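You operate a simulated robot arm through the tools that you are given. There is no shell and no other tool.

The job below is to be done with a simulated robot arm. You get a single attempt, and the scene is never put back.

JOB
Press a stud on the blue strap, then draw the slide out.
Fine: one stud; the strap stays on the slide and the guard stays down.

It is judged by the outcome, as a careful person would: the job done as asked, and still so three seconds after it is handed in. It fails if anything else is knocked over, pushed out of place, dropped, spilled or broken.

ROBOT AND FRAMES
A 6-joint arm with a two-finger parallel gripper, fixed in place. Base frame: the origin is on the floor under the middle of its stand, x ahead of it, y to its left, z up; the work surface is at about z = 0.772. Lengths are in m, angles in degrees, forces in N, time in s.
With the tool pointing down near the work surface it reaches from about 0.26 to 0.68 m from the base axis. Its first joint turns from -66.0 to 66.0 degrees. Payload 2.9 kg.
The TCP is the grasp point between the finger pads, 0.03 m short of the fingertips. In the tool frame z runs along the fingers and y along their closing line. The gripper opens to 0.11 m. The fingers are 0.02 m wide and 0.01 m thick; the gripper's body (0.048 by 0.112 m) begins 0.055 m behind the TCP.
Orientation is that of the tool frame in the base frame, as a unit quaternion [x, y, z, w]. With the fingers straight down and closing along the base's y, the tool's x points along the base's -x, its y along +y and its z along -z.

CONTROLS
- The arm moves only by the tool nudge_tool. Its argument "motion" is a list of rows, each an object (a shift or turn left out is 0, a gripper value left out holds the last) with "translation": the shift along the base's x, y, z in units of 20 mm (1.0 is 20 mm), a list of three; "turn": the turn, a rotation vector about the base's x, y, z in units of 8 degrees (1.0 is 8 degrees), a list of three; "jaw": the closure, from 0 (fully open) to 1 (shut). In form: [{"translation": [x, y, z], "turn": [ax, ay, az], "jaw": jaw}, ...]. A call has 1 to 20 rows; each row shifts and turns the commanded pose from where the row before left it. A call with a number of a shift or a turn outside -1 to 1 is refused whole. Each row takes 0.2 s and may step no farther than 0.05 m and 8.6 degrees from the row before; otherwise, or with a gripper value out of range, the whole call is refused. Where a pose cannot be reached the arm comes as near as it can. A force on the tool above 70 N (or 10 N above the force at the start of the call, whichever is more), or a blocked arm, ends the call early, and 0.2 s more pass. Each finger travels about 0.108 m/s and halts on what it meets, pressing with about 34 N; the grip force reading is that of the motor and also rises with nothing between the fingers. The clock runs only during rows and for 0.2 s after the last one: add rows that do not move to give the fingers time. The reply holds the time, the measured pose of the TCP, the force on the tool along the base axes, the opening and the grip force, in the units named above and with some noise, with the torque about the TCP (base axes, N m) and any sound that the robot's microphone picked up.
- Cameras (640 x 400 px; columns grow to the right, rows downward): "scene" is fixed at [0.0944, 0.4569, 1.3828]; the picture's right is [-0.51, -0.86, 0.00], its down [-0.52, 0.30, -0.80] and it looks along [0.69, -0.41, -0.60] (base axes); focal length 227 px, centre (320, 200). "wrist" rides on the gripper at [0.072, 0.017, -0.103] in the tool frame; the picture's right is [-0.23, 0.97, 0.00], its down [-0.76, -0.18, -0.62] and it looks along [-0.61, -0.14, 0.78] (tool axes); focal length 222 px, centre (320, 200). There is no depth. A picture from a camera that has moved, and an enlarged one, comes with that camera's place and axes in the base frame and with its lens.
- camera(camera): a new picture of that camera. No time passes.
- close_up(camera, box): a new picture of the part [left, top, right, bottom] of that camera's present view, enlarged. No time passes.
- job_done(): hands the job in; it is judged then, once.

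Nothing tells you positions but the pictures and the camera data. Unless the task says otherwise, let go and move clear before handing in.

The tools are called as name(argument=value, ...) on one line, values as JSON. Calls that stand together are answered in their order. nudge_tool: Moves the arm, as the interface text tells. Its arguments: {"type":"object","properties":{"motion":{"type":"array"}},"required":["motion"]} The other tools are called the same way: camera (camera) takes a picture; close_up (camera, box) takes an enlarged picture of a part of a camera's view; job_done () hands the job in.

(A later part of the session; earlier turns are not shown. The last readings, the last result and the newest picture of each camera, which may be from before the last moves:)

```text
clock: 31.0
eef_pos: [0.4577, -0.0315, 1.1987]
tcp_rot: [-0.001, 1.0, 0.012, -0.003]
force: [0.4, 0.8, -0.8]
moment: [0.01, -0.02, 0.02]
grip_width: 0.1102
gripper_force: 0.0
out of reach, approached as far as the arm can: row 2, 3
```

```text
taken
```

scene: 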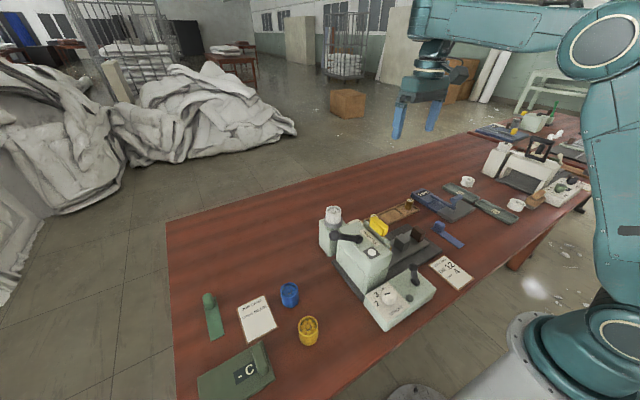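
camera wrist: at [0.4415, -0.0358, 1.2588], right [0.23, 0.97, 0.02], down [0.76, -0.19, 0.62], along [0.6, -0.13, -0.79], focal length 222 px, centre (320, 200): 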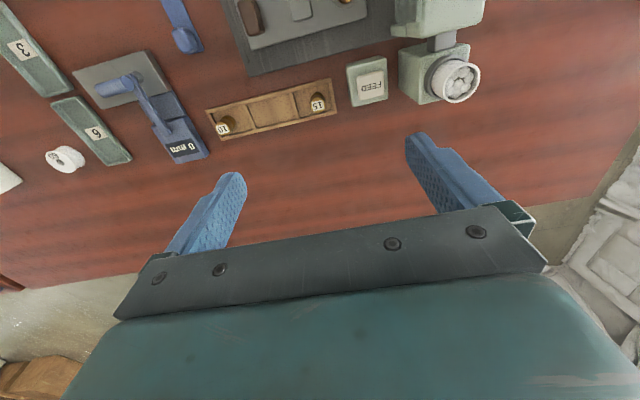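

nudge_tool(motion=[{"translation": [-0.5, 0.5, 1]}, {"translation": [-0.5, 0.5, 1]}, {"translation": [-1, 1, 0.45]}, {"translation": [-1, 1, 0]}, {"translation": [-0.53, 0.1, 0]}, {}])

camera(camera="scene")

close_up(camera="scene", box=[380, 0, 540, 150])

```text
clock: 32.4
eef_pos: [0.39, 0.0298, 1.249]
tcp_rot: [-0.001, 1.0, 0.012, -0.002]
force: [-0.2, 0.2, 0.2]
moment: [0.02, -0.03, 0.0]
grip_width: 0.1098
gripper_force: 0.1
```

```text
taken
```

scene: 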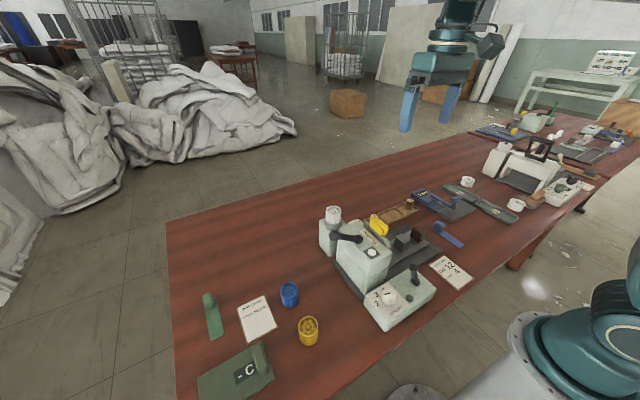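

```text
2.67 times, centred on (460, 75) of scene
camera zoom: at [0.0944, 0.4569, 1.3828], right [-0.51, -0.86, 0.0], down [-0.52, 0.3, -0.8], along [0.69, -0.41, -0.6], focal length 606 px, centre (-53, 533)
```

zoom: 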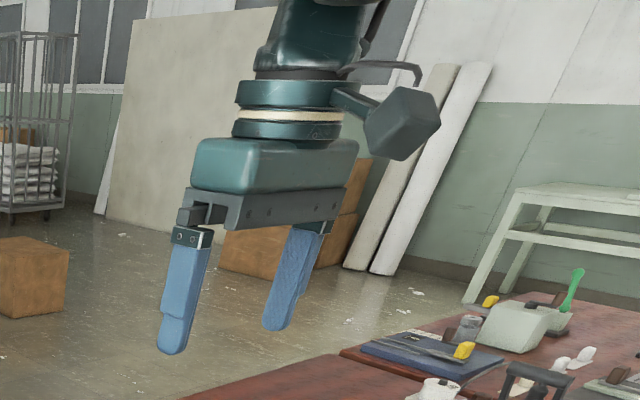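

The arm is back at its start pose and posture. I'll test whether sideways tilts let the wrist change configuration, because straight descent is blocked by a wrist limit.

nudge_tool(motion=[{"translation": [1, 0, 0]}, {"translation": [1, 0, 0]}, {"translation": [1, 0, 0]}, {"translation": [1, 0, 0]}, {"translation": [1, 0, 0]}, {"translation": [1, 0, 0]}, {}])

nudge_tool(motion=[{"translation": [1, 0, -1]}, {"translation": [1, 0, -1]}, {"translation": [1, 0, -1]}, {"translation": [1, 0, -1]}, {"translation": [1, 0, -1]}, {"translation": [1, 0, -1]}, {}])

camera(camera="scene")

```text
clock: 34.0
eef_pos: [0.5073, 0.0295, 1.2483]
tcp_rot: [-0.001, 1.0, 0.012, -0.001]
force: [0.2, -0.8, 0.0]
moment: [-0.01, 0.0, -0.02]
grip_width: 0.1099
gripper_force: 0.0
```

```text
clock: 35.6
eef_pos: [0.6256, 0.0281, 1.127]
tcp_rot: [-0.001, 1.0, 0.011, -0.001]
force: [-0.1, -0.5, -0.1]
moment: [0.02, 0.01, 0.04]
grip_width: 0.1102
gripper_force: 0.0
```

```text
taken
```

scene: 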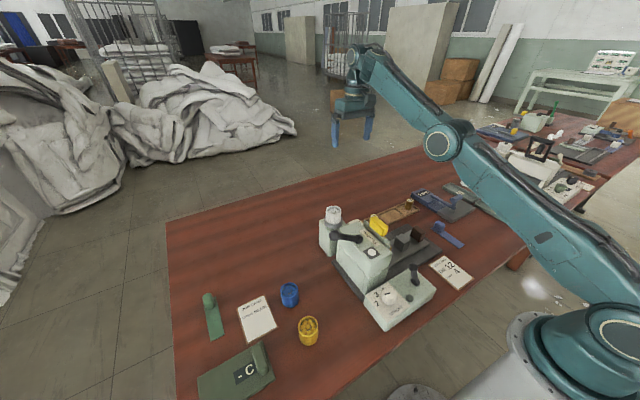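

Still on the outer edge of reach. I'll pull back in and try descending with the fingers tilted toward the base, to see whether the limit depends on the wrist bend.

nudge_tool(motion=[{"translation": [-1, 0, 1]}, {"translation": [-1, 0, 1]}, {"translation": [-1, 0, 1]}, {"translation": [-1, 0, 1]}, {"translation": [-1, 0, 1]}, {"translation": [-1, 0, 1]}, {"translation": [-1, 0, 0]}, {"translation": [-1, 0, 0]}, {"translation": [-1, 0, 0]}, {"turn": [0, 1, 0]}, {"turn": [0, 1, 0]}, {"turn": [0, 1, 0]}, {}])

nudge_tool(motion=[{"translation": [0, 0, -1]}, {"translation": [0, 0, -1]}, {"translation": [0, 0, -1]}, {"translation": [0, 0, -1]}, {"translation": [0, 0, -1]}, {}])

```text
clock: 38.1
eef_pos: [0.4463, 0.0311, 1.2359]
tcp_rot: [0.003, 0.988, 0.011, -0.157]
force: [6.2, 5.0, -21.6]
moment: [-0.77, 0.07, -0.22]
grip_width: 0.1101
gripper_force: 0.1
out of reach, approached as far as the arm can: row 12
stopped in row 12: the force on the tool passed its limit at 97 N (the readings are from after the stop); the commanded pose is now the measured one
```

```text
clock: 39.5
eef_pos: [0.4449, 0.0302, 1.1366]
tcp_rot: [0.002, 0.987, 0.011, -0.16]
force: [-0.2, -1.3, -1.1]
moment: [0.01, 0.03, -0.01]
grip_width: 0.1099
gripper_force: 0.1
```

With the fingers tilted back about 18° the arm descends freely, though there was a brief self-contact from tilting further. I'll continue down with this tilt.

nudge_tool(motion=[{"translation": [0, 0, -1]}, {"translation": [0, 0, -1]}, {"translation": [0, 0, -1]}, {"translation": [0, 0, -1]}, {}])

camera(camera="scene")

```text
clock: 40.7
eef_pos: [0.4626, 0.0297, 1.0707]
tcp_rot: [0.002, 0.987, 0.011, -0.162]
force: [0.6, 0.2, -0.3]
moment: [-0.01, -0.01, 0.0]
grip_width: 0.11
gripper_force: 0.1
out of reach, approached as far as the arm can: row 3, 4
```

```text
taken
```

scene: 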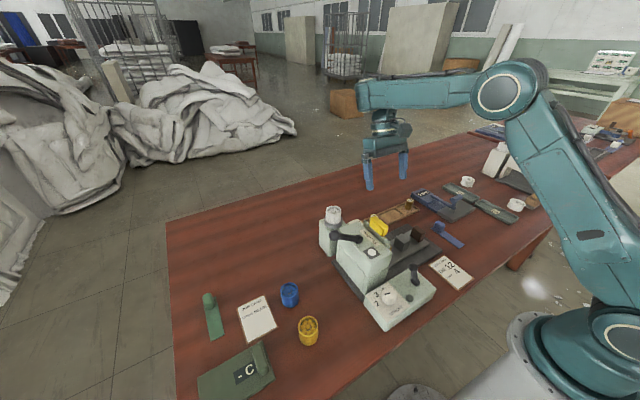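

The forearm–tool angle seems bounded at about 90° in this wrist branch. I'll look at the wrist mechanics close up.

close_up(camera="scene", box=[340, 50, 560, 200])

close_up(camera="scene", box=[345, 65, 445, 165])

```text
2.67 times, centred on (450, 125) of scene
camera zoom: at [0.0945, 0.4569, 1.3828], right [-0.51, -0.86, 0.0], down [-0.52, 0.3, -0.8], along [0.69, -0.41, -0.6], focal length 606 px, centre (-27, 400)
```

zoom: 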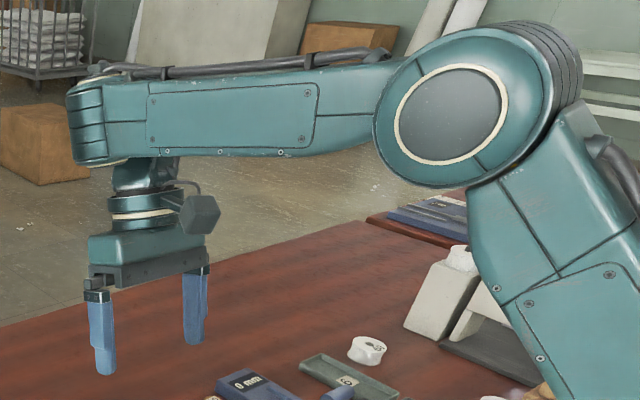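

```text
4.00 times, centred on (395, 115) of scene
camera zoom: at [0.0945, 0.4569, 1.3828], right [-0.51, -0.86, 0.0], down [-0.52, 0.3, -0.8], along [0.69, -0.41, -0.6], focal length 908 px, centre (20, 540)
```

zoom: 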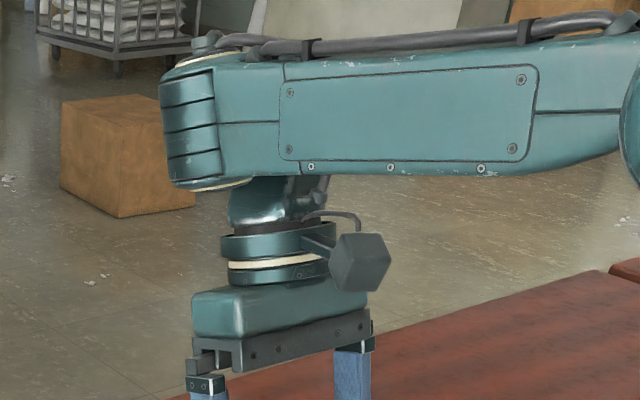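

The forearm's last joint axis is perpendicular to the forearm, so tool-down with a level forearm is the wrist's singular point. To get past it I need to carry the tilt around to the other side. I'll raise up and swing the tilted tool about vertical in the negative direction.

nudge_tool(motion=[{"translation": [0.5, 0, 1]}, {"translation": [0.5, 0, 1]}, {"translation": [0.5, 0, 1]}, {"translation": [0, 0, 1]}, {"translation": [0, 0, 1]}, {"translation": [0, 0, 1]}, {"translation": [0, 0, 1]}, {}])

nudge_tool(motion=[{"turn": [0, 0, -1]}, {"turn": [0, 0, -1]}, {"turn": [0, 0, -1]}, {"turn": [0, 0, -1]}, {"turn": [0, 0, -1]}, {"turn": [0, 0, -1]}, {"turn": [0, 0, -1]}, {"turn": [0, 0, -1]}, {}])

```text
clock: 42.3
eef_pos: [0.4961, 0.0293, 1.2052]
tcp_rot: [0.0, 0.989, 0.01, -0.148]
force: [6.2, 5.0, -21.5]
moment: [-0.81, 0.02, -0.21]
grip_width: 0.1101
gripper_force: 0.0
out of reach, approached as far as the arm can: row 7
stopped in row 7: the force on the tool passed its limit at 96 N (the readings are from after the stop); the commanded pose is now the measured one
```

```text
clock: 44.3
eef_pos: [0.4938, 0.0291, 1.2059]
tcp_rot: [0.525, 0.838, 0.089, -0.121]
force: [0.1, 1.2, 0.1]
moment: [0.0, 0.02, 0.01]
grip_width: 0.11
gripper_force: 0.0
```

nudge_tool(motion=[{"turn": [0, 0, -1]}, {"turn": [0, 0, -1]}, {"turn": [0, 0, -1]}, {"turn": [0, 0, -1]}, {"turn": [0, 0, -1]}, {"turn": [0, 0, -1]}, {}])

```text
clock: 45.9
eef_pos: [0.5122, 0.0258, 1.2259]
tcp_rot: [0.82, 0.553, 0.128, -0.076]
force: [0.2, 0.0, -0.9]
moment: [0.0, 0.0, 0.01]
grip_width: 0.1101
gripper_force: 0.0
out of reach, approached as far as the arm can: row 4, 5, 6
```

The wrist only permits tool tilts on the base side of the forearm normal. I'll probe whether the tool can swing far out sideways, which would let the wrist flip branches.

nudge_tool(motion=[{"turn": [0, 1, 0], "translation": [0, 0, 0.5]}, {"turn": [0, 1, 0], "translation": [0, 0, 0.5]}, {"turn": [1, 0, 0], "translation": [0, 0.5, 0]}, {"turn": [1, 0, 0], "translation": [0, 0.5, 0]}, {"turn": [1, 0, 0], "translation": [0, 0.5, 0]}, {"turn": [1, 0, 0], "translation": [0, 0.5, 0]}, {}])

camera(camera="scene")

```text
clock: 47.5
eef_pos: [0.469, 0.0438, 1.1916]
tcp_rot: [0.813, 0.539, 0.061, -0.212]
force: [0.4, -0.1, -0.3]
moment: [-0.01, 0.0, -0.01]
grip_width: 0.1101
gripper_force: 0.1
out of reach, approached as far as the arm can: row 2, 3, 4, 5, 6
```

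```text
taken
```

scene: 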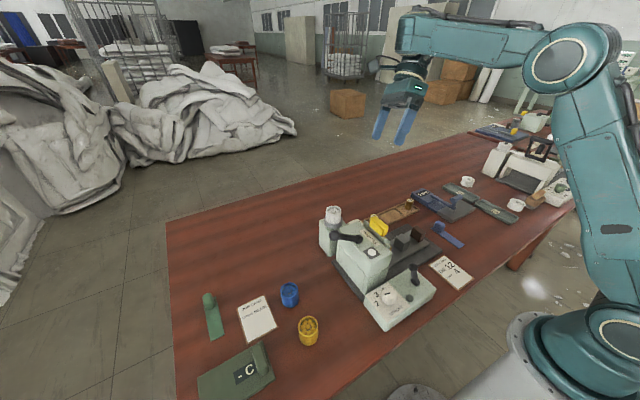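

The sideways swing is limited to about 25° on this side. I'll go back to tool-down with yaw near zero and test tilting the fingers outward directly in the arm's plane.

nudge_tool(motion=[{"turn": [-1, 0, 0], "translation": [0, -0.5, 0.5]}, {"turn": [-1, 0, 0], "translation": [0, -0.5, 0.5]}, {"turn": [-1, 0, 0], "translation": [0, 0, 0.5]}, {"turn": [0, 0, 1], "translation": [0, 0, 0.5]}, {"turn": [0, 0, 1], "translation": [0, 0, 0.5]}, {"turn": [0, 0, 1]}, {"turn": [0, 0, 1]}, {"turn": [0, 0, 1]}, {"turn": [0, 0, 1]}, {"turn": [0, 0, 1]}, {"turn": [0, 0, 1]}, {"turn": [0, 0, 1]}, {"turn": [0, 0, 1]}, {"turn": [0, 0, 1]}, {"turn": [0, 0, 1]}, {"turn": [0, 0, 1]}, {}])

```text
clock: 51.1
eef_pos: [0.4684, 0.0239, 1.2425]
tcp_rot: [0.089, 0.994, -0.061, 0.018]
force: [0.2, 0.9, 0.2]
moment: [0.02, 0.03, 0.01]
grip_width: 0.1099
gripper_force: 0.0
```

nudge_tool(motion=[{"turn": [0.9, 0, 0]}, {"turn": [0, 0, 0.65]}, {"turn": [0, 0, 0.65]}, {}])

nudge_tool(motion=[{"turn": [0, -1, 0], "translation": [0, 0, 0]}, {"turn": [0, -1, 0]}, {}])

camera(camera="scene")

```text
clock: 52.1
eef_pos: [0.4675, 0.0245, 1.2427]
tcp_rot: [0.001, 1.0, 0.001, 0.011]
force: [-0.5, 0.4, -0.1]
moment: [-0.02, -0.02, -0.03]
grip_width: 0.1099
gripper_force: 0.0
```

```text
clock: 52.9
eef_pos: [0.4676, 0.0243, 1.2425]
tcp_rot: [0.001, 0.988, 0.001, 0.151]
force: [0.7, -0.5, -0.2]
moment: [-0.02, 0.0, -0.01]
grip_width: 0.1099
gripper_force: 0.1
```

```text
taken
```

scene: 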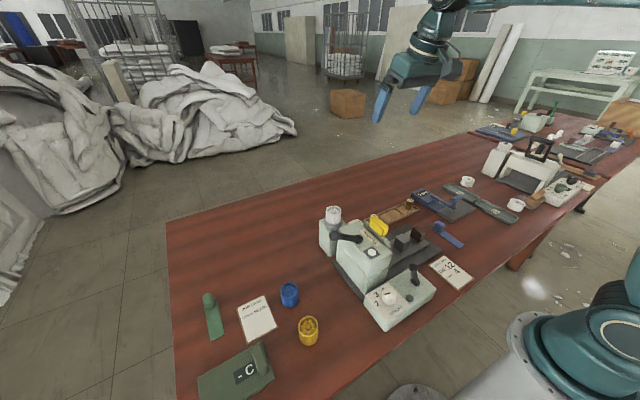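

The outward tilt works here without complaint, so the wrist may now be on the useful side. I'll keep the tilt and descend, then straighten.

nudge_tool(motion=[{"translation": [0, 0, -1]}, {"translation": [0, 0, -1]}, {"translation": [0, 0, -1]}, {"translation": [0, 0, -1]}, {"translation": [0, 0, -1]}, {}])

```text
clock: 54.3
eef_pos: [0.4675, 0.0245, 1.1426]
tcp_rot: [0.001, 0.989, 0.002, 0.15]
force: [-0.1, -0.4, 0.4]
moment: [0.02, 0.0, -0.01]
grip_width: 0.1101
gripper_force: 0.1
```

nudge_tool(motion=[{"translation": [0, 0, -1]}, {"translation": [0, 0, -1]}, {"translation": [0, 0, -1]}, {"turn": [0, 1, 0]}, {"turn": [0, 1, 0]}, {"turn": [0, 0.15, 0]}, {}])

camera(camera="wrist")

```text
clock: 55.9
eef_pos: [0.4686, 0.0236, 1.0817]
tcp_rot: [0.001, 1.0, 0.003, 0.001]
force: [-0.2, 0.5, -0.1]
moment: [-0.03, 0.01, 0.01]
grip_width: 0.1098
gripper_force: 0.1
```

```text
taken
camera wrist: at [0.3957, 0.04, 1.1864], right [0.23, 0.97, 0.0], down [0.76, -0.18, 0.62], along [0.61, -0.14, -0.78], focal length 222 px, centre (320, 200)
```

wrist: 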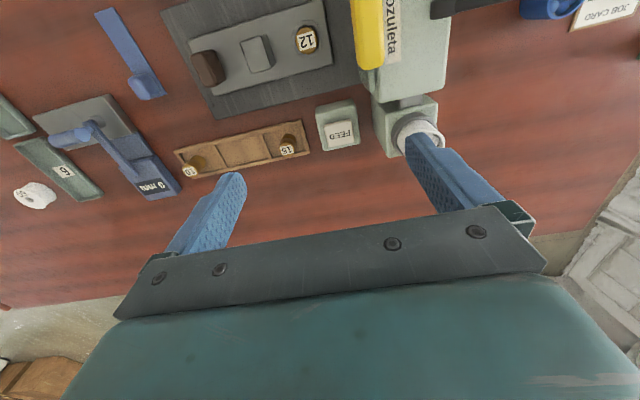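

The arm is now in a posture that descends freely with the tool straight down. I'll take a close look at the slide and head from here.

nudge_tool(motion=[{"translation": [-1, -1, 0]}, {"translation": [-1, -1, 0]}, {"translation": [-0.5, -0.5, -1]}, {"translation": [0, 0, -1]}, {}])

camera(camera="wrist")

close_up(camera="wrist", box=[220, 20, 420, 145])

```text
clock: 57.1
eef_pos: [0.4194, -0.027, 1.0411]
tcp_rot: [0.002, 1.0, 0.002, 0.001]
force: [0.1, -0.2, 0.5]
moment: [-0.01, -0.01, 0.03]
grip_width: 0.1102
gripper_force: 0.2
```

```text
taken
camera wrist: at [0.3464, -0.0102, 1.1468], right [0.23, 0.97, 0.0], down [0.76, -0.18, 0.62], along [0.61, -0.14, -0.78], focal length 222 px, centre (320, 200)
```

wrist: 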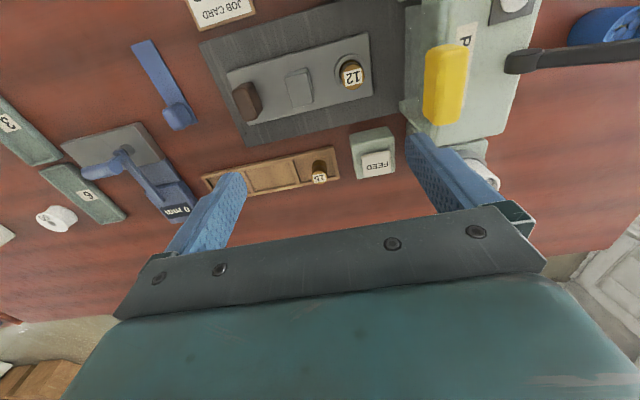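

```text
3.20 times, centred on (320, 82) of wrist
camera zoom: at [0.3464, -0.0102, 1.1468], right [0.23, 0.97, 0.0], down [0.76, -0.18, 0.62], along [0.61, -0.14, -0.78], focal length 711 px, centre (320, 576)
```

zoom: 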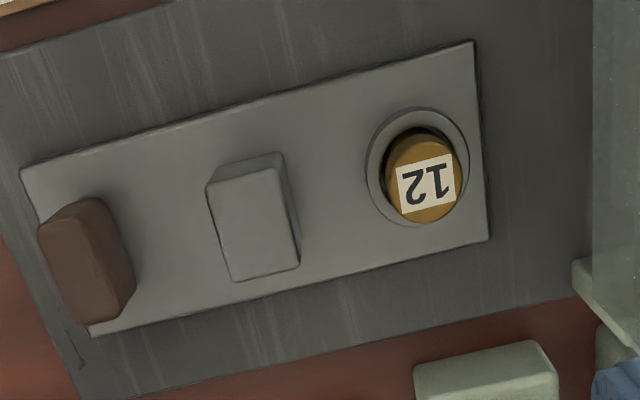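

The grey block's top and the die's top are both at z≈0.826. The distance from the block's outer face to the slide's end also matches the strap length of about 0.1165 m. So the strap bridges block and die, with its tab over the block. Next I'll look closely at the control box.

nudge_tool(motion=[{"translation": [-1, 0.5, 0.5]}, {"translation": [-1, 0.5, 0.5]}, {"translation": [-1, 0.5, 0]}, {"translation": [-1, 0.5, 0]}, {"translation": [-1, 0.5, 0]}, {}])

camera(camera="wrist")

close_up(camera="wrist", box=[260, 0, 460, 125])

```text
clock: 58.5
eef_pos: [0.3185, 0.0253, 1.0634]
tcp_rot: [0.001, 1.0, 0.002, 0.002]
force: [0.3, 0.1, 0.6]
moment: [-0.02, 0.01, -0.01]
grip_width: 0.1099
gripper_force: 0.1
```

```text
taken
camera wrist: at [0.2452, 0.0412, 1.1668], right [0.23, 0.97, 0.0], down [0.76, -0.18, 0.62], along [0.61, -0.14, -0.78], focal length 222 px, centre (320, 200)
```

wrist: 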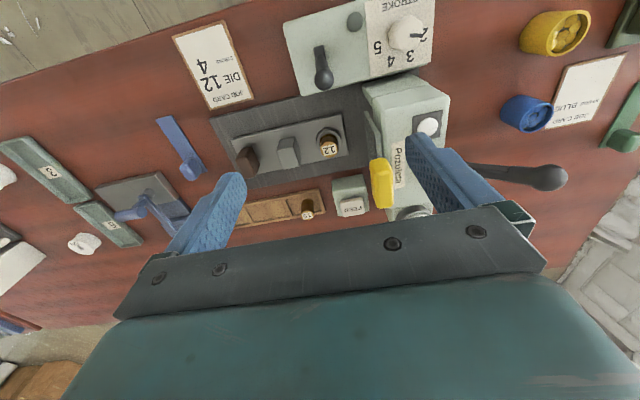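

```text
3.20 times, centred on (360, 62) of wrist
camera zoom: at [0.2452, 0.0412, 1.1668], right [0.23, 0.97, 0.0], down [0.76, -0.18, 0.62], along [0.61, -0.14, -0.78], focal length 711 px, centre (192, 640)
```

zoom: 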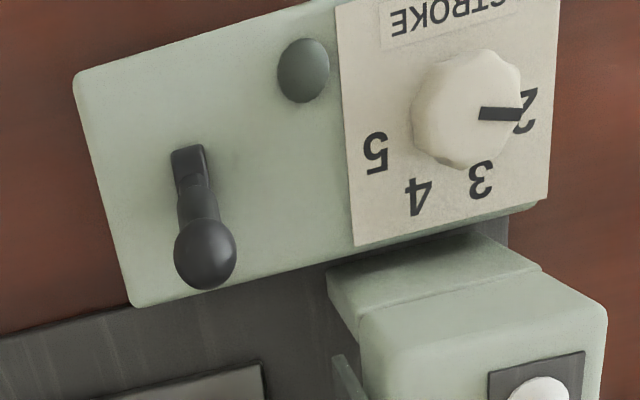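

The dial is centred near (0.279, 0.143) and must turn 90° clockwise from 2 to 4. The toggle ball is near (0.300, 0.034, 0.855), leaning away from the robot. I'll push the toggle toward the robot with one finger and watch the lamp.

nudge_tool(motion=[{"translation": [0.9, -0.8, -1], "jaw": 0.64}, {"translation": [0, 0, -1]}, {"translation": [0, 0, -1]}, {"translation": [0, 0, -1]}, {"translation": [0, 0, -1]}, {"translation": [0, 0, -1]}, {"translation": [0, 0, -1]}, {"translation": [0, 0, -1]}, {}])

camera(camera="wrist")

camera(camera="scene")

```text
clock: 60.5
eef_pos: [0.3382, 0.0094, 0.9028]
tcp_rot: [0.001, 1.0, 0.003, 0.002]
force: [0.7, 0.2, 0.9]
moment: [0.0, 0.0, -0.04]
grip_width: 0.0396
gripper_force: 0.0
```

```text
taken
camera wrist: at [0.2642, 0.0246, 1.0079], right [0.23, 0.97, 0.0], down [0.76, -0.18, 0.62], along [0.61, -0.14, -0.78], focal length 222 px, centre (320, 200)
```

wrist: 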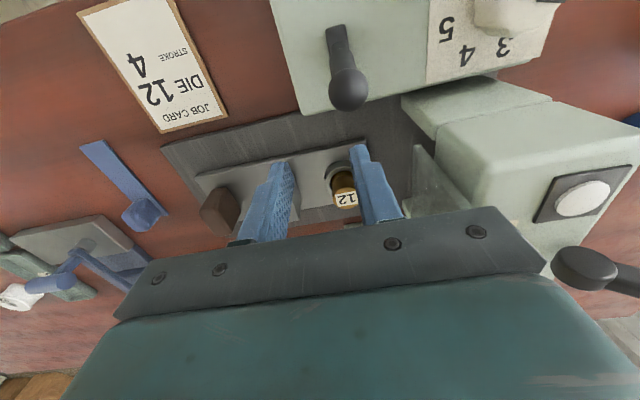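

```text
taken
```

scene: 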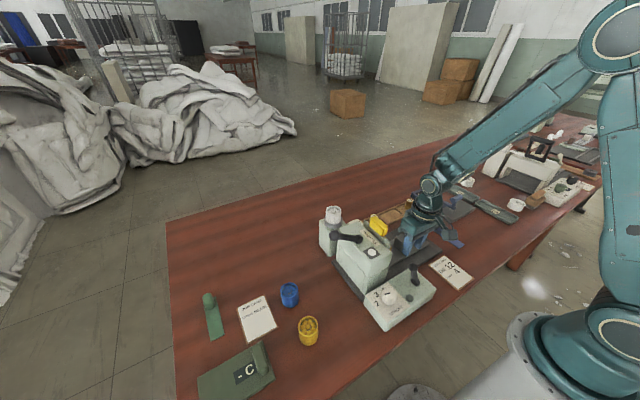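

nudge_tool(motion=[{"translation": [0, 0, -1]}, {"translation": [0, 0, -0.4]}, {}])

nudge_tool(motion=[{"translation": [-0.5, 0, 0]}, {"translation": [-0.5, 0, 0]}, {"translation": [-0.5, 0, 0]}, {"translation": [-0.5, 0, 0]}, {}])

camera(camera="wrist")

```text
clock: 61.3
eef_pos: [0.3356, 0.009, 0.8758]
tcp_rot: [0.001, 1.0, 0.002, 0.001]
force: [0.1, -0.7, -0.5]
moment: [-0.01, -0.02, 0.02]
grip_width: 0.0398
gripper_force: 0.0
```

```text
clock: 62.5
eef_pos: [0.2955, 0.0075, 0.8759]
tcp_rot: [0.001, 1.0, 0.003, 0.0]
force: [0.1, 0.9, 0.2]
moment: [0.0, 0.01, 0.01]
grip_width: 0.0397
gripper_force: 0.0
```

```text
taken
camera wrist: at [0.2236, 0.0243, 0.9795], right [0.23, 0.97, 0.0], down [0.76, -0.18, 0.62], along [0.61, -0.14, -0.78], focal length 222 px, centre (320, 200)
```

wrist: 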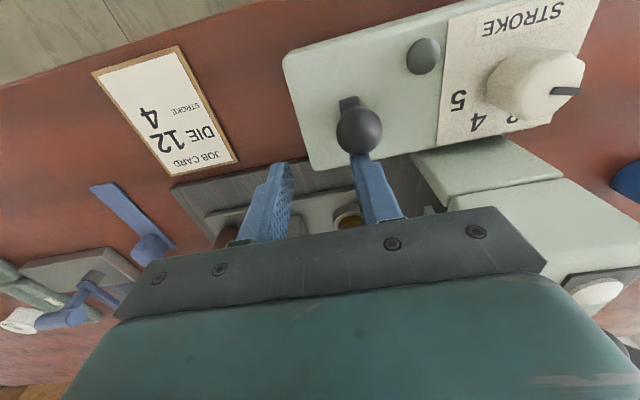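

The toggle is moving and is now upright. I'll keep pushing it toward the robot.

nudge_tool(motion=[{"translation": [-0.5, 0, 0]}, {"translation": [-0.5, 0, 0]}, {"translation": [-0.5, 0, 0]}, {}])

camera(camera="wrist")

```text
clock: 63.5
eef_pos: [0.2834, 0.0069, 0.8765]
tcp_rot: [0.002, 1.0, 0.002, 0.024]
force: [54.7, -4.8, 19.7]
moment: [-0.01, -1.39, -1.46]
grip_width: 0.0375
gripper_force: 0.1
```

```text
taken
camera wrist: at [0.2057, 0.0247, 0.9778], right [0.23, 0.97, 0.01], down [0.73, -0.18, 0.66], along [0.64, -0.14, -0.75], focal length 222 px, centre (320, 200)
```

wrist: 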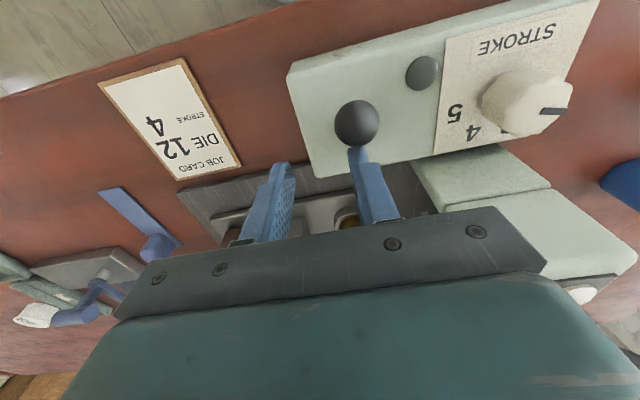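

Resistance is now 55 N, so I'll back off and see where the toggle sits and whether the lamp changed.

nudge_tool(motion=[{"translation": [0.5, 0, 0]}, {"translation": [0.5, 0, 0]}, {"translation": [0.5, 0, 0]}, {"translation": [0.5, 0, 0]}, {"translation": [0.5, 0, 0.5]}, {"translation": [0, 0, 1]}, {}])

camera(camera="wrist")

close_up(camera="scene", box=[355, 255, 445, 335])

```text
clock: 65.1
eef_pos: [0.3164, 0.0076, 0.9041]
tcp_rot: [0.001, 1.0, 0.002, 0.001]
force: [-0.2, 0.7, -0.3]
moment: [-0.02, -0.01, 0.0]
grip_width: 0.0393
gripper_force: 0.1
```

```text
taken
camera wrist: at [0.244, 0.0241, 1.009], right [0.23, 0.97, 0.0], down [0.76, -0.18, 0.62], along [0.61, -0.14, -0.78], focal length 222 px, centre (320, 200)
```

wrist: 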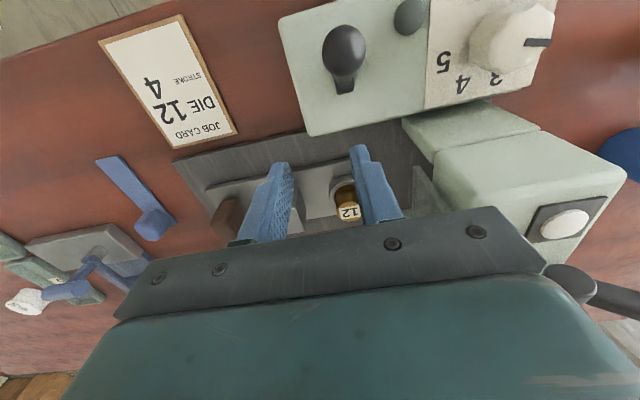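

```text
5.00 times, centred on (400, 295) of scene
camera zoom: at [0.0944, 0.4569, 1.3828], right [-0.51, -0.86, 0.0], down [-0.52, 0.3, -0.8], along [0.69, -0.41, -0.6], focal length 1135 px, centre (-80, -275)
```

zoom: 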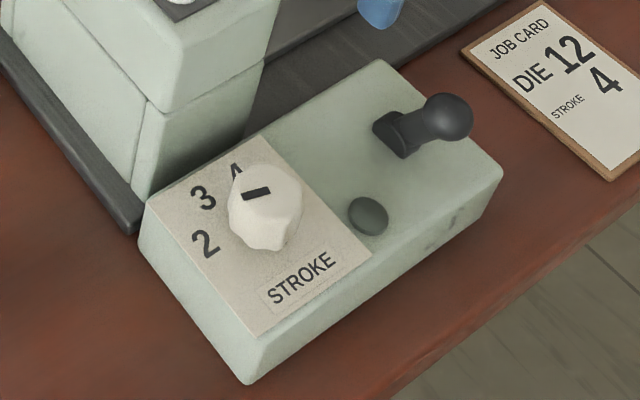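

close_up(camera="scene", box=[380, 275, 420, 305])

close_up(camera="wrist", box=[270, 0, 450, 110])

close_up(camera="scene", box=[310, 195, 410, 275])

```text
13.33 times, centred on (400, 290) of scene
camera zoom: at [0.0944, 0.4569, 1.3828], right [-0.51, -0.86, 0.0], down [-0.52, 0.3, -0.8], along [0.69, -0.41, -0.6], focal length 3028 px, centre (-747, -1000)
```

zoom: 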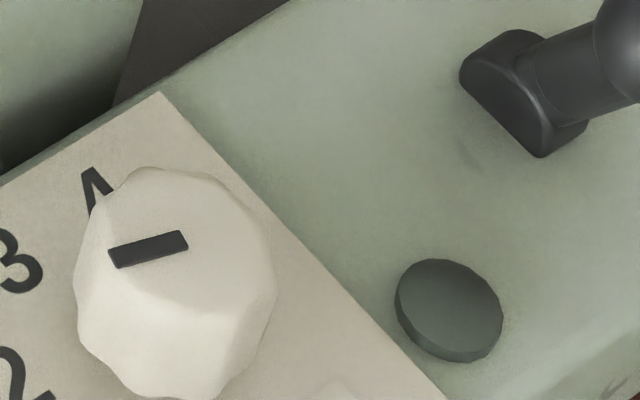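

```text
3.56 times, centred on (360, 55) of wrist
camera zoom: at [0.244, 0.0241, 1.009], right [0.23, 0.97, 0.0], down [0.76, -0.18, 0.62], along [0.61, -0.14, -0.78], focal length 790 px, centre (178, 716)
```

zoom: 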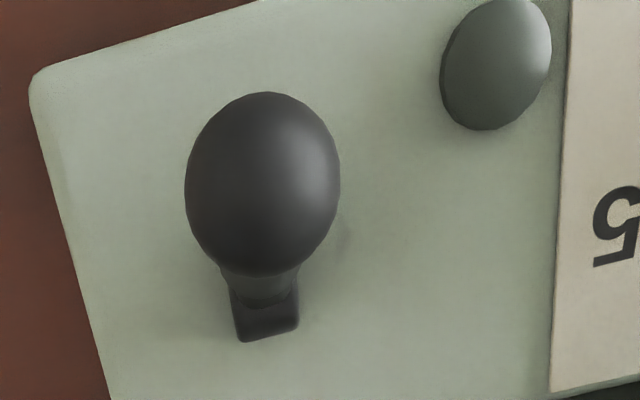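

```text
5.00 times, centred on (360, 235) of scene
camera zoom: at [0.0944, 0.4569, 1.3828], right [-0.51, -0.86, 0.0], down [-0.52, 0.3, -0.8], along [0.69, -0.41, -0.6], focal length 1135 px, centre (120, 25)
```

zoom: 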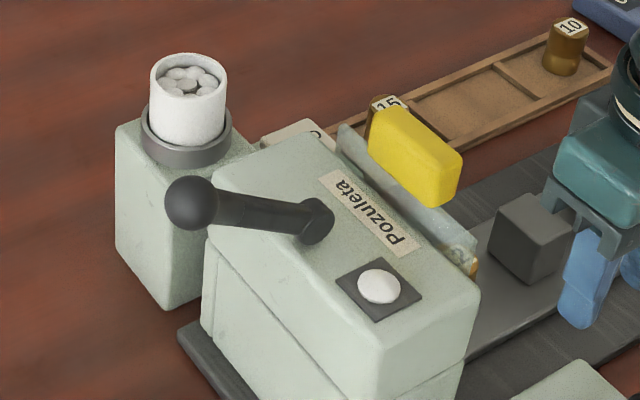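

The toggle is now fully thrown toward the robot, but neither lamp visibly changed. I'll keep watching for its effect. Next is the STROKE dial, which I'll grip and turn clockwise in two 45° turns.

nudge_tool(motion=[{"translation": [-0.9, 0, 1], "jaw": 0.4}, {"translation": [-0.95, 0.5, 1]}, {"translation": [0, 1, 0.5]}, {"translation": [0, 1, 0], "turn": [0, 0, 0.9]}, {"translation": [0, 1, 0], "turn": [0, 0, 0.9]}, {"translation": [0, 1, 0], "turn": [0, 0, 1]}, {"translation": [0, 1, 0]}, {"translation": [0, 1, 0]}, {}])

camera(camera="wrist")

camera(camera="scene")

```text
clock: 67.1
eef_pos: [0.28, 0.1381, 0.9534]
tcp_rot: [-0.193, 0.981, 0.002, 0.001]
force: [0.3, 0.3, -0.4]
moment: [0.0, 0.03, -0.03]
grip_width: 0.0658
gripper_force: 0.0
```

```text
taken
camera wrist: at [0.2069, 0.1258, 1.0586], right [-0.16, 0.99, 0.0], down [0.77, 0.12, 0.62], along [0.62, 0.1, -0.78], focal length 222 px, centre (320, 200)
```

wrist: 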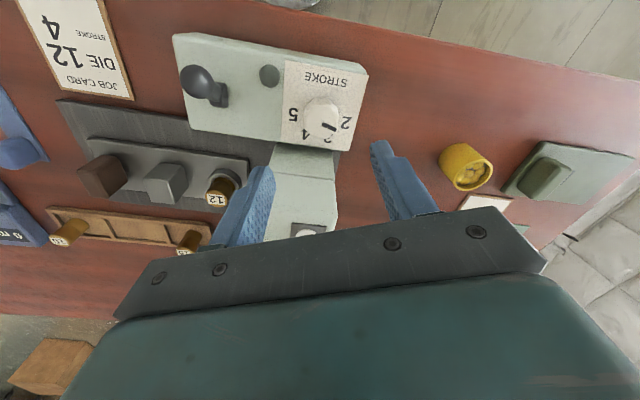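

```text
taken
```

scene: 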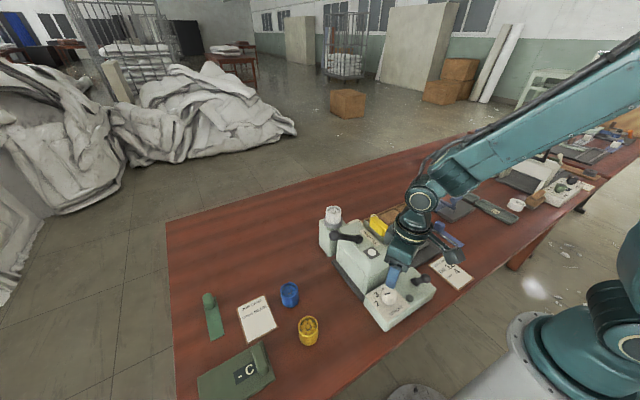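

close_up(camera="wrist", box=[270, 50, 380, 150])

```text
4.00 times, centred on (325, 100) of wrist
camera zoom: at [0.2069, 0.1258, 1.0586], right [-0.16, 0.99, 0.0], down [0.77, 0.12, 0.62], along [0.62, 0.1, -0.78], focal length 888 px, centre (300, 600)
```

zoom: 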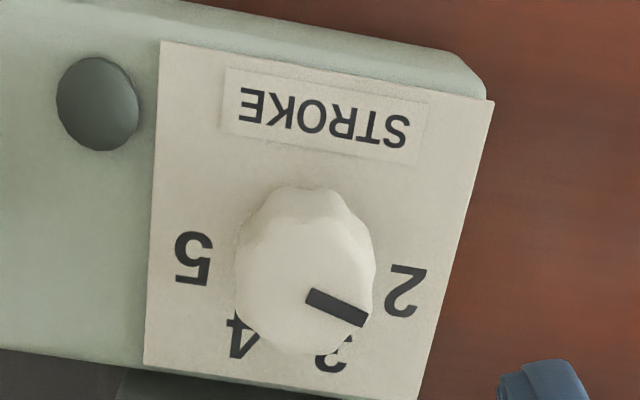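

nudge_tool(motion=[{"translation": [0.1, 0.1, -1]}, {"translation": [0, 0, -1]}, {"translation": [0, 0, -1]}, {"translation": [0, 0, -1]}, {"translation": [0, 0, -1]}, {}])

camera(camera="wrist")

close_up(camera="scene", box=[355, 225, 475, 335])

```text
clock: 68.5
eef_pos: [0.2825, 0.1416, 0.8557]
tcp_rot: [-0.194, 0.981, 0.001, 0.001]
force: [0.7, -0.5, 0.8]
moment: [-0.03, -0.01, -0.01]
grip_width: 0.0661
gripper_force: 0.1
```

```text
taken
camera wrist: at [0.2094, 0.1286, 0.9591], right [-0.16, 0.99, 0.0], down [0.77, 0.12, 0.62], along [0.62, 0.1, -0.78], focal length 222 px, centre (320, 200)
```

wrist: 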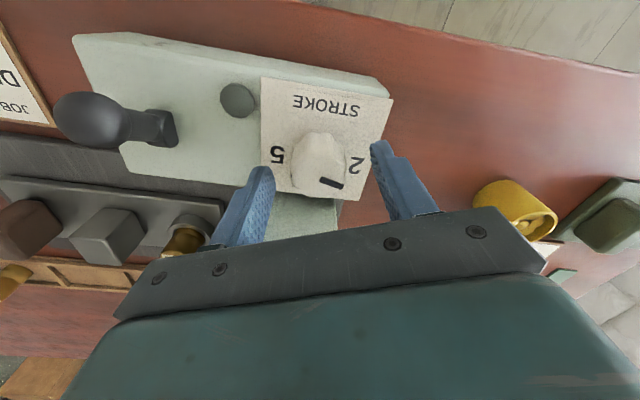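

```text
3.64 times, centred on (415, 280) of scene
camera zoom: at [0.0945, 0.4569, 1.3828], right [-0.51, -0.86, 0.0], down [-0.52, 0.3, -0.8], along [0.69, -0.41, -0.6], focal length 826 px, centre (-26, -91)
```

zoom: 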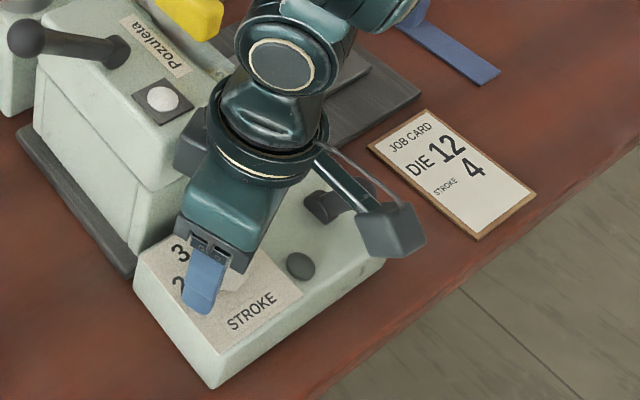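

nudge_tool(motion=[{"translation": [0, 0, -1]}, {}, {"jaw": 0.75}, {}, {}, {}])

```text
clock: 69.0
eef_pos: [0.2826, 0.1407, 0.8398]
tcp_rot: [-0.193, 0.981, 0.001, 0.001]
force: [-5.2, -1.6, 16.4]
moment: [-0.64, 0.03, -0.2]
grip_width: 0.0655
gripper_force: 0.1
stopped in row 2: the force on the tool passed its limit at 100 N (the readings are from after the stop); the commanded pose is now the measured one
```

A fingertip touched the box face, so the face is at about z=0.809. I'll lift a few millimetres and then grip the knob.

nudge_tool(motion=[{"translation": [0, 0, 0.25]}, {}])

nudge_tool(motion=[{"jaw": 0.75}, {}, {}, {}])

camera(camera="wrist")

```text
clock: 69.6
eef_pos: [0.2835, 0.1411, 0.8446]
tcp_rot: [-0.195, 0.981, 0.002, 0.002]
force: [1.0, -0.5, 0.2]
moment: [0.02, 0.0, 0.0]
grip_width: 0.0661
gripper_force: 0.1
```

```text
clock: 70.6
eef_pos: [0.2829, 0.1424, 0.8455]
tcp_rot: [-0.194, 0.981, 0.001, 0.003]
force: [-0.5, 1.9, -2.8]
moment: [-0.24, -0.2, -0.06]
grip_width: 0.0334
gripper_force: 44.9
```

```text
taken
camera wrist: at [0.2097, 0.1287, 0.9483], right [-0.16, 0.99, 0.0], down [0.77, 0.12, 0.63], along [0.62, 0.1, -0.78], focal length 222 px, centre (320, 200)
```

wrist: 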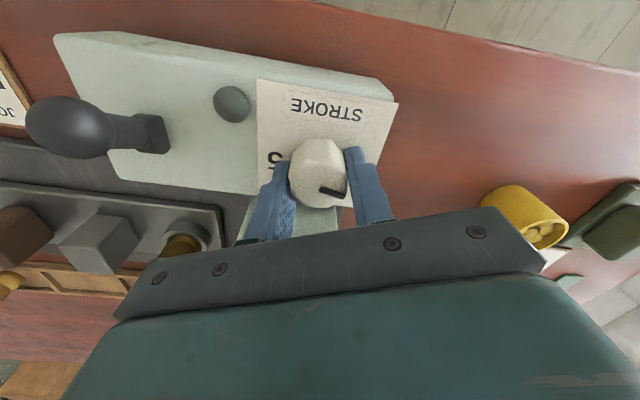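

The knob is held. I'll turn it clockwise by about 45°.

nudge_tool(motion=[{"turn": [0, 0, -0.95]}, {"turn": [0, 0, -0.95]}, {"turn": [0, 0, -0.95]}, {"turn": [0, 0, -0.95]}, {"turn": [0, 0, -0.95]}, {"turn": [0, 0, -0.95]}, {}])

camera(camera="wrist")

```text
clock: 72.2
eef_pos: [0.2832, 0.1389, 0.8445]
tcp_rot: [0.203, 0.979, -0.003, 0.003]
force: [1.2, -26.5, 12.2]
moment: [0.64, 0.8, 0.08]
grip_width: 0.0334
gripper_force: 44.3
```

```text
taken
camera wrist: at [0.2232, 0.1833, 0.9481], right [0.6, 0.8, 0.0], down [0.62, -0.46, 0.63], along [0.5, -0.38, -0.78], focal length 222 px, centre (320, 200)
```

wrist: 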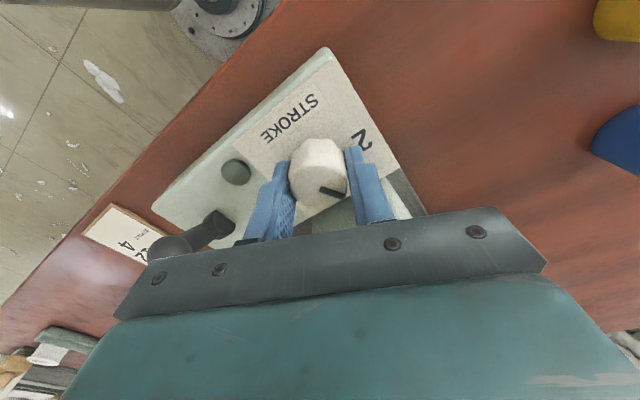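

nudge_tool(motion=[{"jaw": 0.4}, {}, {}])

close_up(camera="wrist", box=[220, 50, 420, 220])

nudge_tool(motion=[{"turn": [0, 0, 0.95]}, {"turn": [0, 0, 0.95]}, {"turn": [0, 0, 0.95]}, {"turn": [0, 0, 0.95]}, {"turn": [0, 0, 0.95]}, {"turn": [0, 0, 0.95]}, {}])

close_up(camera="wrist", box=[220, 50, 420, 220])

```text
clock: 73.0
eef_pos: [0.2842, 0.1415, 0.845]
tcp_rot: [0.202, 0.979, 0.001, 0.003]
force: [-0.3, 0.1, 0.4]
moment: [0.05, 0.0, 0.0]
grip_width: 0.0662
gripper_force: 0.0
```

```text
2.35 times, centred on (320, 135) of wrist
camera zoom: at [0.2232, 0.185, 0.9481], right [0.59, 0.8, 0.0], down [0.63, -0.46, 0.63], along [0.51, -0.37, -0.78], focal length 523 px, centre (320, 353)
```

zoom: 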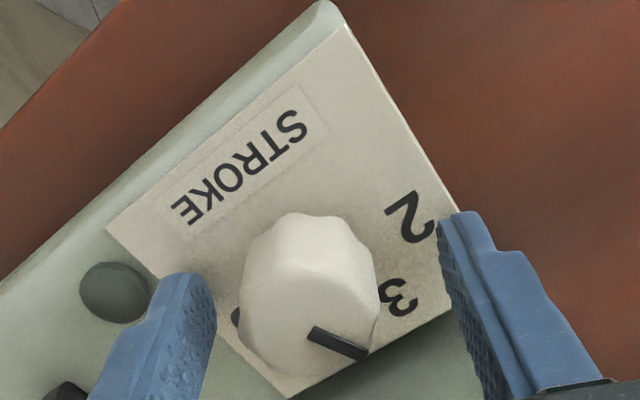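

```text
clock: 74.6
eef_pos: [0.2829, 0.1409, 0.8435]
tcp_rot: [-0.194, 0.981, 0.001, 0.002]
force: [-0.4, 0.4, 0.2]
moment: [0.01, 0.02, 0.0]
grip_width: 0.066
gripper_force: 0.1
```

```text
2.35 times, centred on (320, 135) of wrist
camera zoom: at [0.2097, 0.1286, 0.948], right [-0.16, 0.99, 0.0], down [0.77, 0.12, 0.63], along [0.62, 0.1, -0.78], focal length 523 px, centre (320, 353)
```

zoom: 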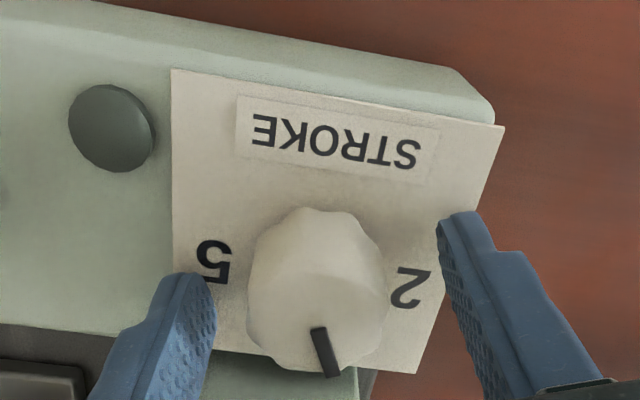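

nudge_tool(motion=[{"translation": [0, -0.1, 0], "jaw": 0.4}, {"jaw": 0.75}, {}, {}, {}])

nudge_tool(motion=[{"turn": [0, 0, -0.95]}, {"turn": [0, 0, -0.95]}, {"turn": [0, 0, -0.95]}, {"turn": [0, 0, -0.95]}, {"turn": [0, 0, -0.95]}, {"turn": [0, 0, -0.95]}, {}])

nudge_tool(motion=[{"jaw": 0.4}, {}, {}])

close_up(camera="wrist", box=[220, 50, 420, 220])

```text
clock: 75.8
eef_pos: [0.2822, 0.1418, 0.8438]
tcp_rot: [-0.194, 0.981, 0.003, 0.002]
force: [-8.3, 19.1, -5.2]
moment: [-0.83, -0.63, -0.07]
grip_width: 0.0336
gripper_force: 44.8
```

```text
clock: 77.4
eef_pos: [0.2829, 0.1393, 0.8443]
tcp_rot: [0.204, 0.979, 0.0, 0.001]
force: [-4.6, 0.9, -14.5]
moment: [1.02, 0.9, -0.01]
grip_width: 0.0337
gripper_force: 45.5
```

```text
clock: 78.2
eef_pos: [0.2837, 0.1395, 0.8448]
tcp_rot: [0.203, 0.979, 0.0, 0.003]
force: [0.9, -0.5, -0.1]
moment: [0.03, -0.01, 0.01]
grip_width: 0.066
gripper_force: 0.1
```

```text
2.35 times, centred on (320, 135) of wrist
camera zoom: at [0.223, 0.1834, 0.9484], right [0.59, 0.8, 0.0], down [0.63, -0.46, 0.63], along [0.51, -0.37, -0.78], focal length 523 px, centre (320, 353)
```

zoom: 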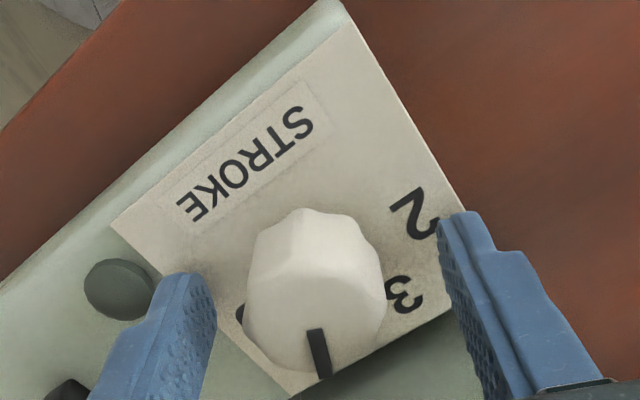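

nudge_tool(motion=[{"translation": [0, 0, 1]}, {"translation": [0, 0, 1]}, {"translation": [0, 0, 1], "turn": [0, 0, 1]}, {"translation": [0, 0, 1], "turn": [0, 0, 1]}, {"translation": [0, -0.5, 1], "turn": [0, 0, 0.9]}, {"translation": [0, -0.5, 0.5]}, {}])

camera(camera="wrist")

close_up(camera="wrist", box=[220, 0, 420, 125])

camera(camera="scene")

```text
clock: 79.8
eef_pos: [0.2835, 0.1188, 0.954]
tcp_rot: [0.0, 1.0, 0.001, 0.002]
force: [0.2, -1.0, 0.3]
moment: [0.0, 0.01, 0.0]
grip_width: 0.0661
gripper_force: 0.0
```

```text
taken
camera wrist: at [0.2107, 0.1355, 1.0579], right [0.23, 0.97, 0.0], down [0.76, -0.18, 0.63], along [0.61, -0.14, -0.78], focal length 222 px, centre (320, 200)
```

wrist: 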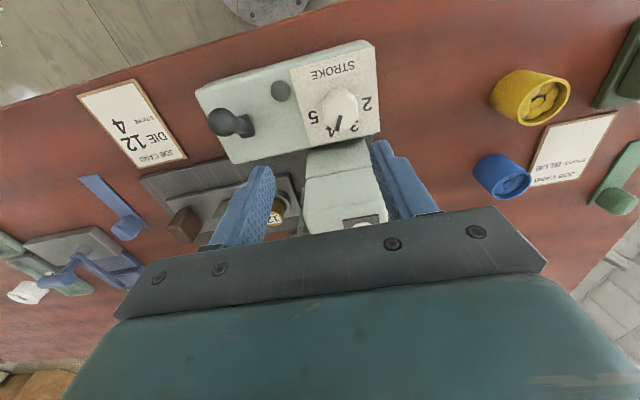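

```text
3.20 times, centred on (320, 62) of wrist
camera zoom: at [0.2107, 0.1355, 1.0579], right [0.23, 0.97, 0.0], down [0.76, -0.18, 0.63], along [0.61, -0.14, -0.78], focal length 711 px, centre (320, 640)
```

zoom: 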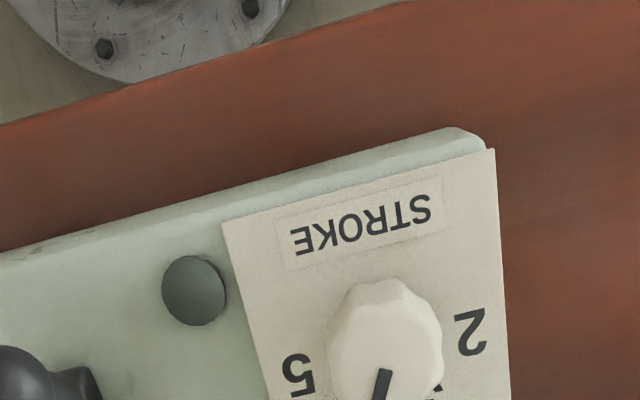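

```text
taken
```

scene: 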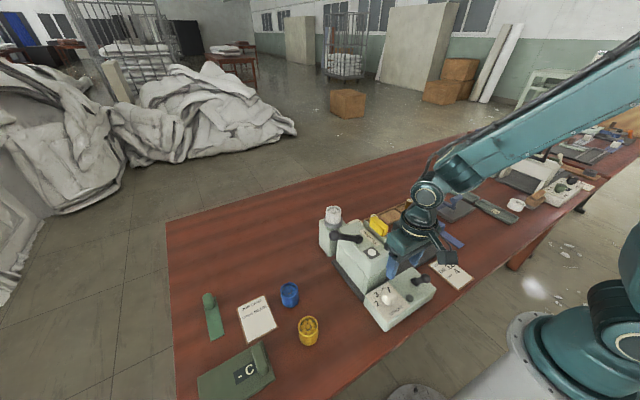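

close_up(camera="wrist", box=[280, 50, 400, 150])

close_up(camera="scene", box=[360, 265, 440, 325])

```text
4.00 times, centred on (340, 100) of wrist
camera zoom: at [0.2107, 0.1355, 1.0579], right [0.23, 0.97, 0.0], down [0.76, -0.18, 0.63], along [0.61, -0.14, -0.78], focal length 888 px, centre (240, 600)
```

zoom: 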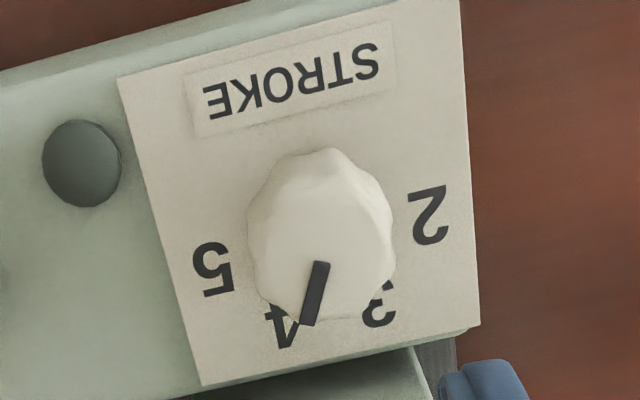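

```text
6.67 times, centred on (400, 295) of scene
camera zoom: at [0.0944, 0.4569, 1.3828], right [-0.51, -0.86, 0.0], down [-0.52, 0.3, -0.8], along [0.69, -0.41, -0.6], focal length 1514 px, centre (-213, -433)
```

zoom: 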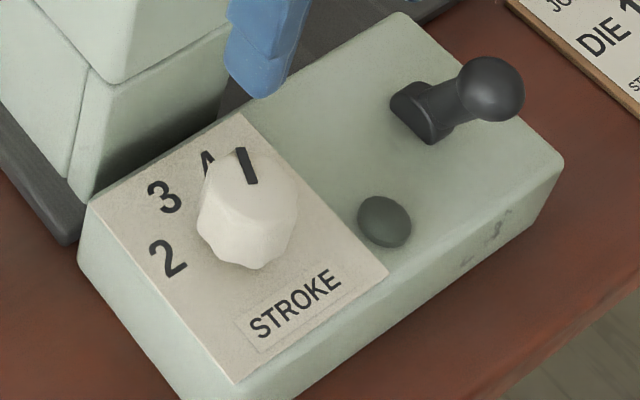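

The dial now points at 4. Next comes the stud cup: the white cup sits in the holder near (0.538, 0.141), and the blue cup stands near (0.436, 0.348). I'll rise, move over the holder and take a closer look.

nudge_tool(motion=[{"translation": [0, 0, 1]}, {"translation": [0, 0, 1]}, {"translation": [0.5, 0, 1]}, {"translation": [1, 0, 0]}, {"translation": [1, 0, 0]}, {"translation": [1, 0, 0]}, {"translation": [1, 0, 0]}, {"translation": [1, 0, 0]}, {"translation": [1, 0, 0]}, {"translation": [1, 0, 0]}, {"translation": [1, 0, 0]}, {}])

camera(camera="wrist")

close_up(camera="wrist", box=[240, 40, 440, 165])

```text
clock: 82.4
eef_pos: [0.454, 0.1184, 1.0151]
tcp_rot: [0.001, 1.0, 0.001, 0.003]
force: [-0.1, -0.2, -0.1]
moment: [0.0, -0.01, 0.02]
grip_width: 0.0659
gripper_force: 0.1
```

```text
taken
camera wrist: at [0.3808, 0.1355, 1.1198], right [0.23, 0.97, 0.0], down [0.76, -0.18, 0.63], along [0.61, -0.14, -0.78], focal length 222 px, centre (320, 200)
```

wrist: 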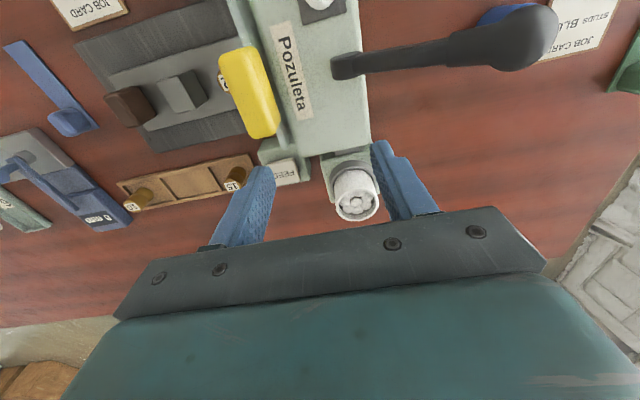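

```text
3.20 times, centred on (340, 102) of wrist
camera zoom: at [0.3808, 0.1355, 1.1198], right [0.23, 0.97, 0.0], down [0.76, -0.18, 0.63], along [0.61, -0.14, -0.78], focal length 711 px, centre (256, 512)
```

zoom: 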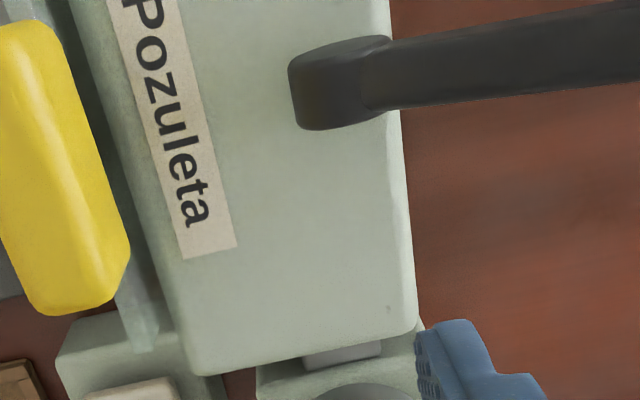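

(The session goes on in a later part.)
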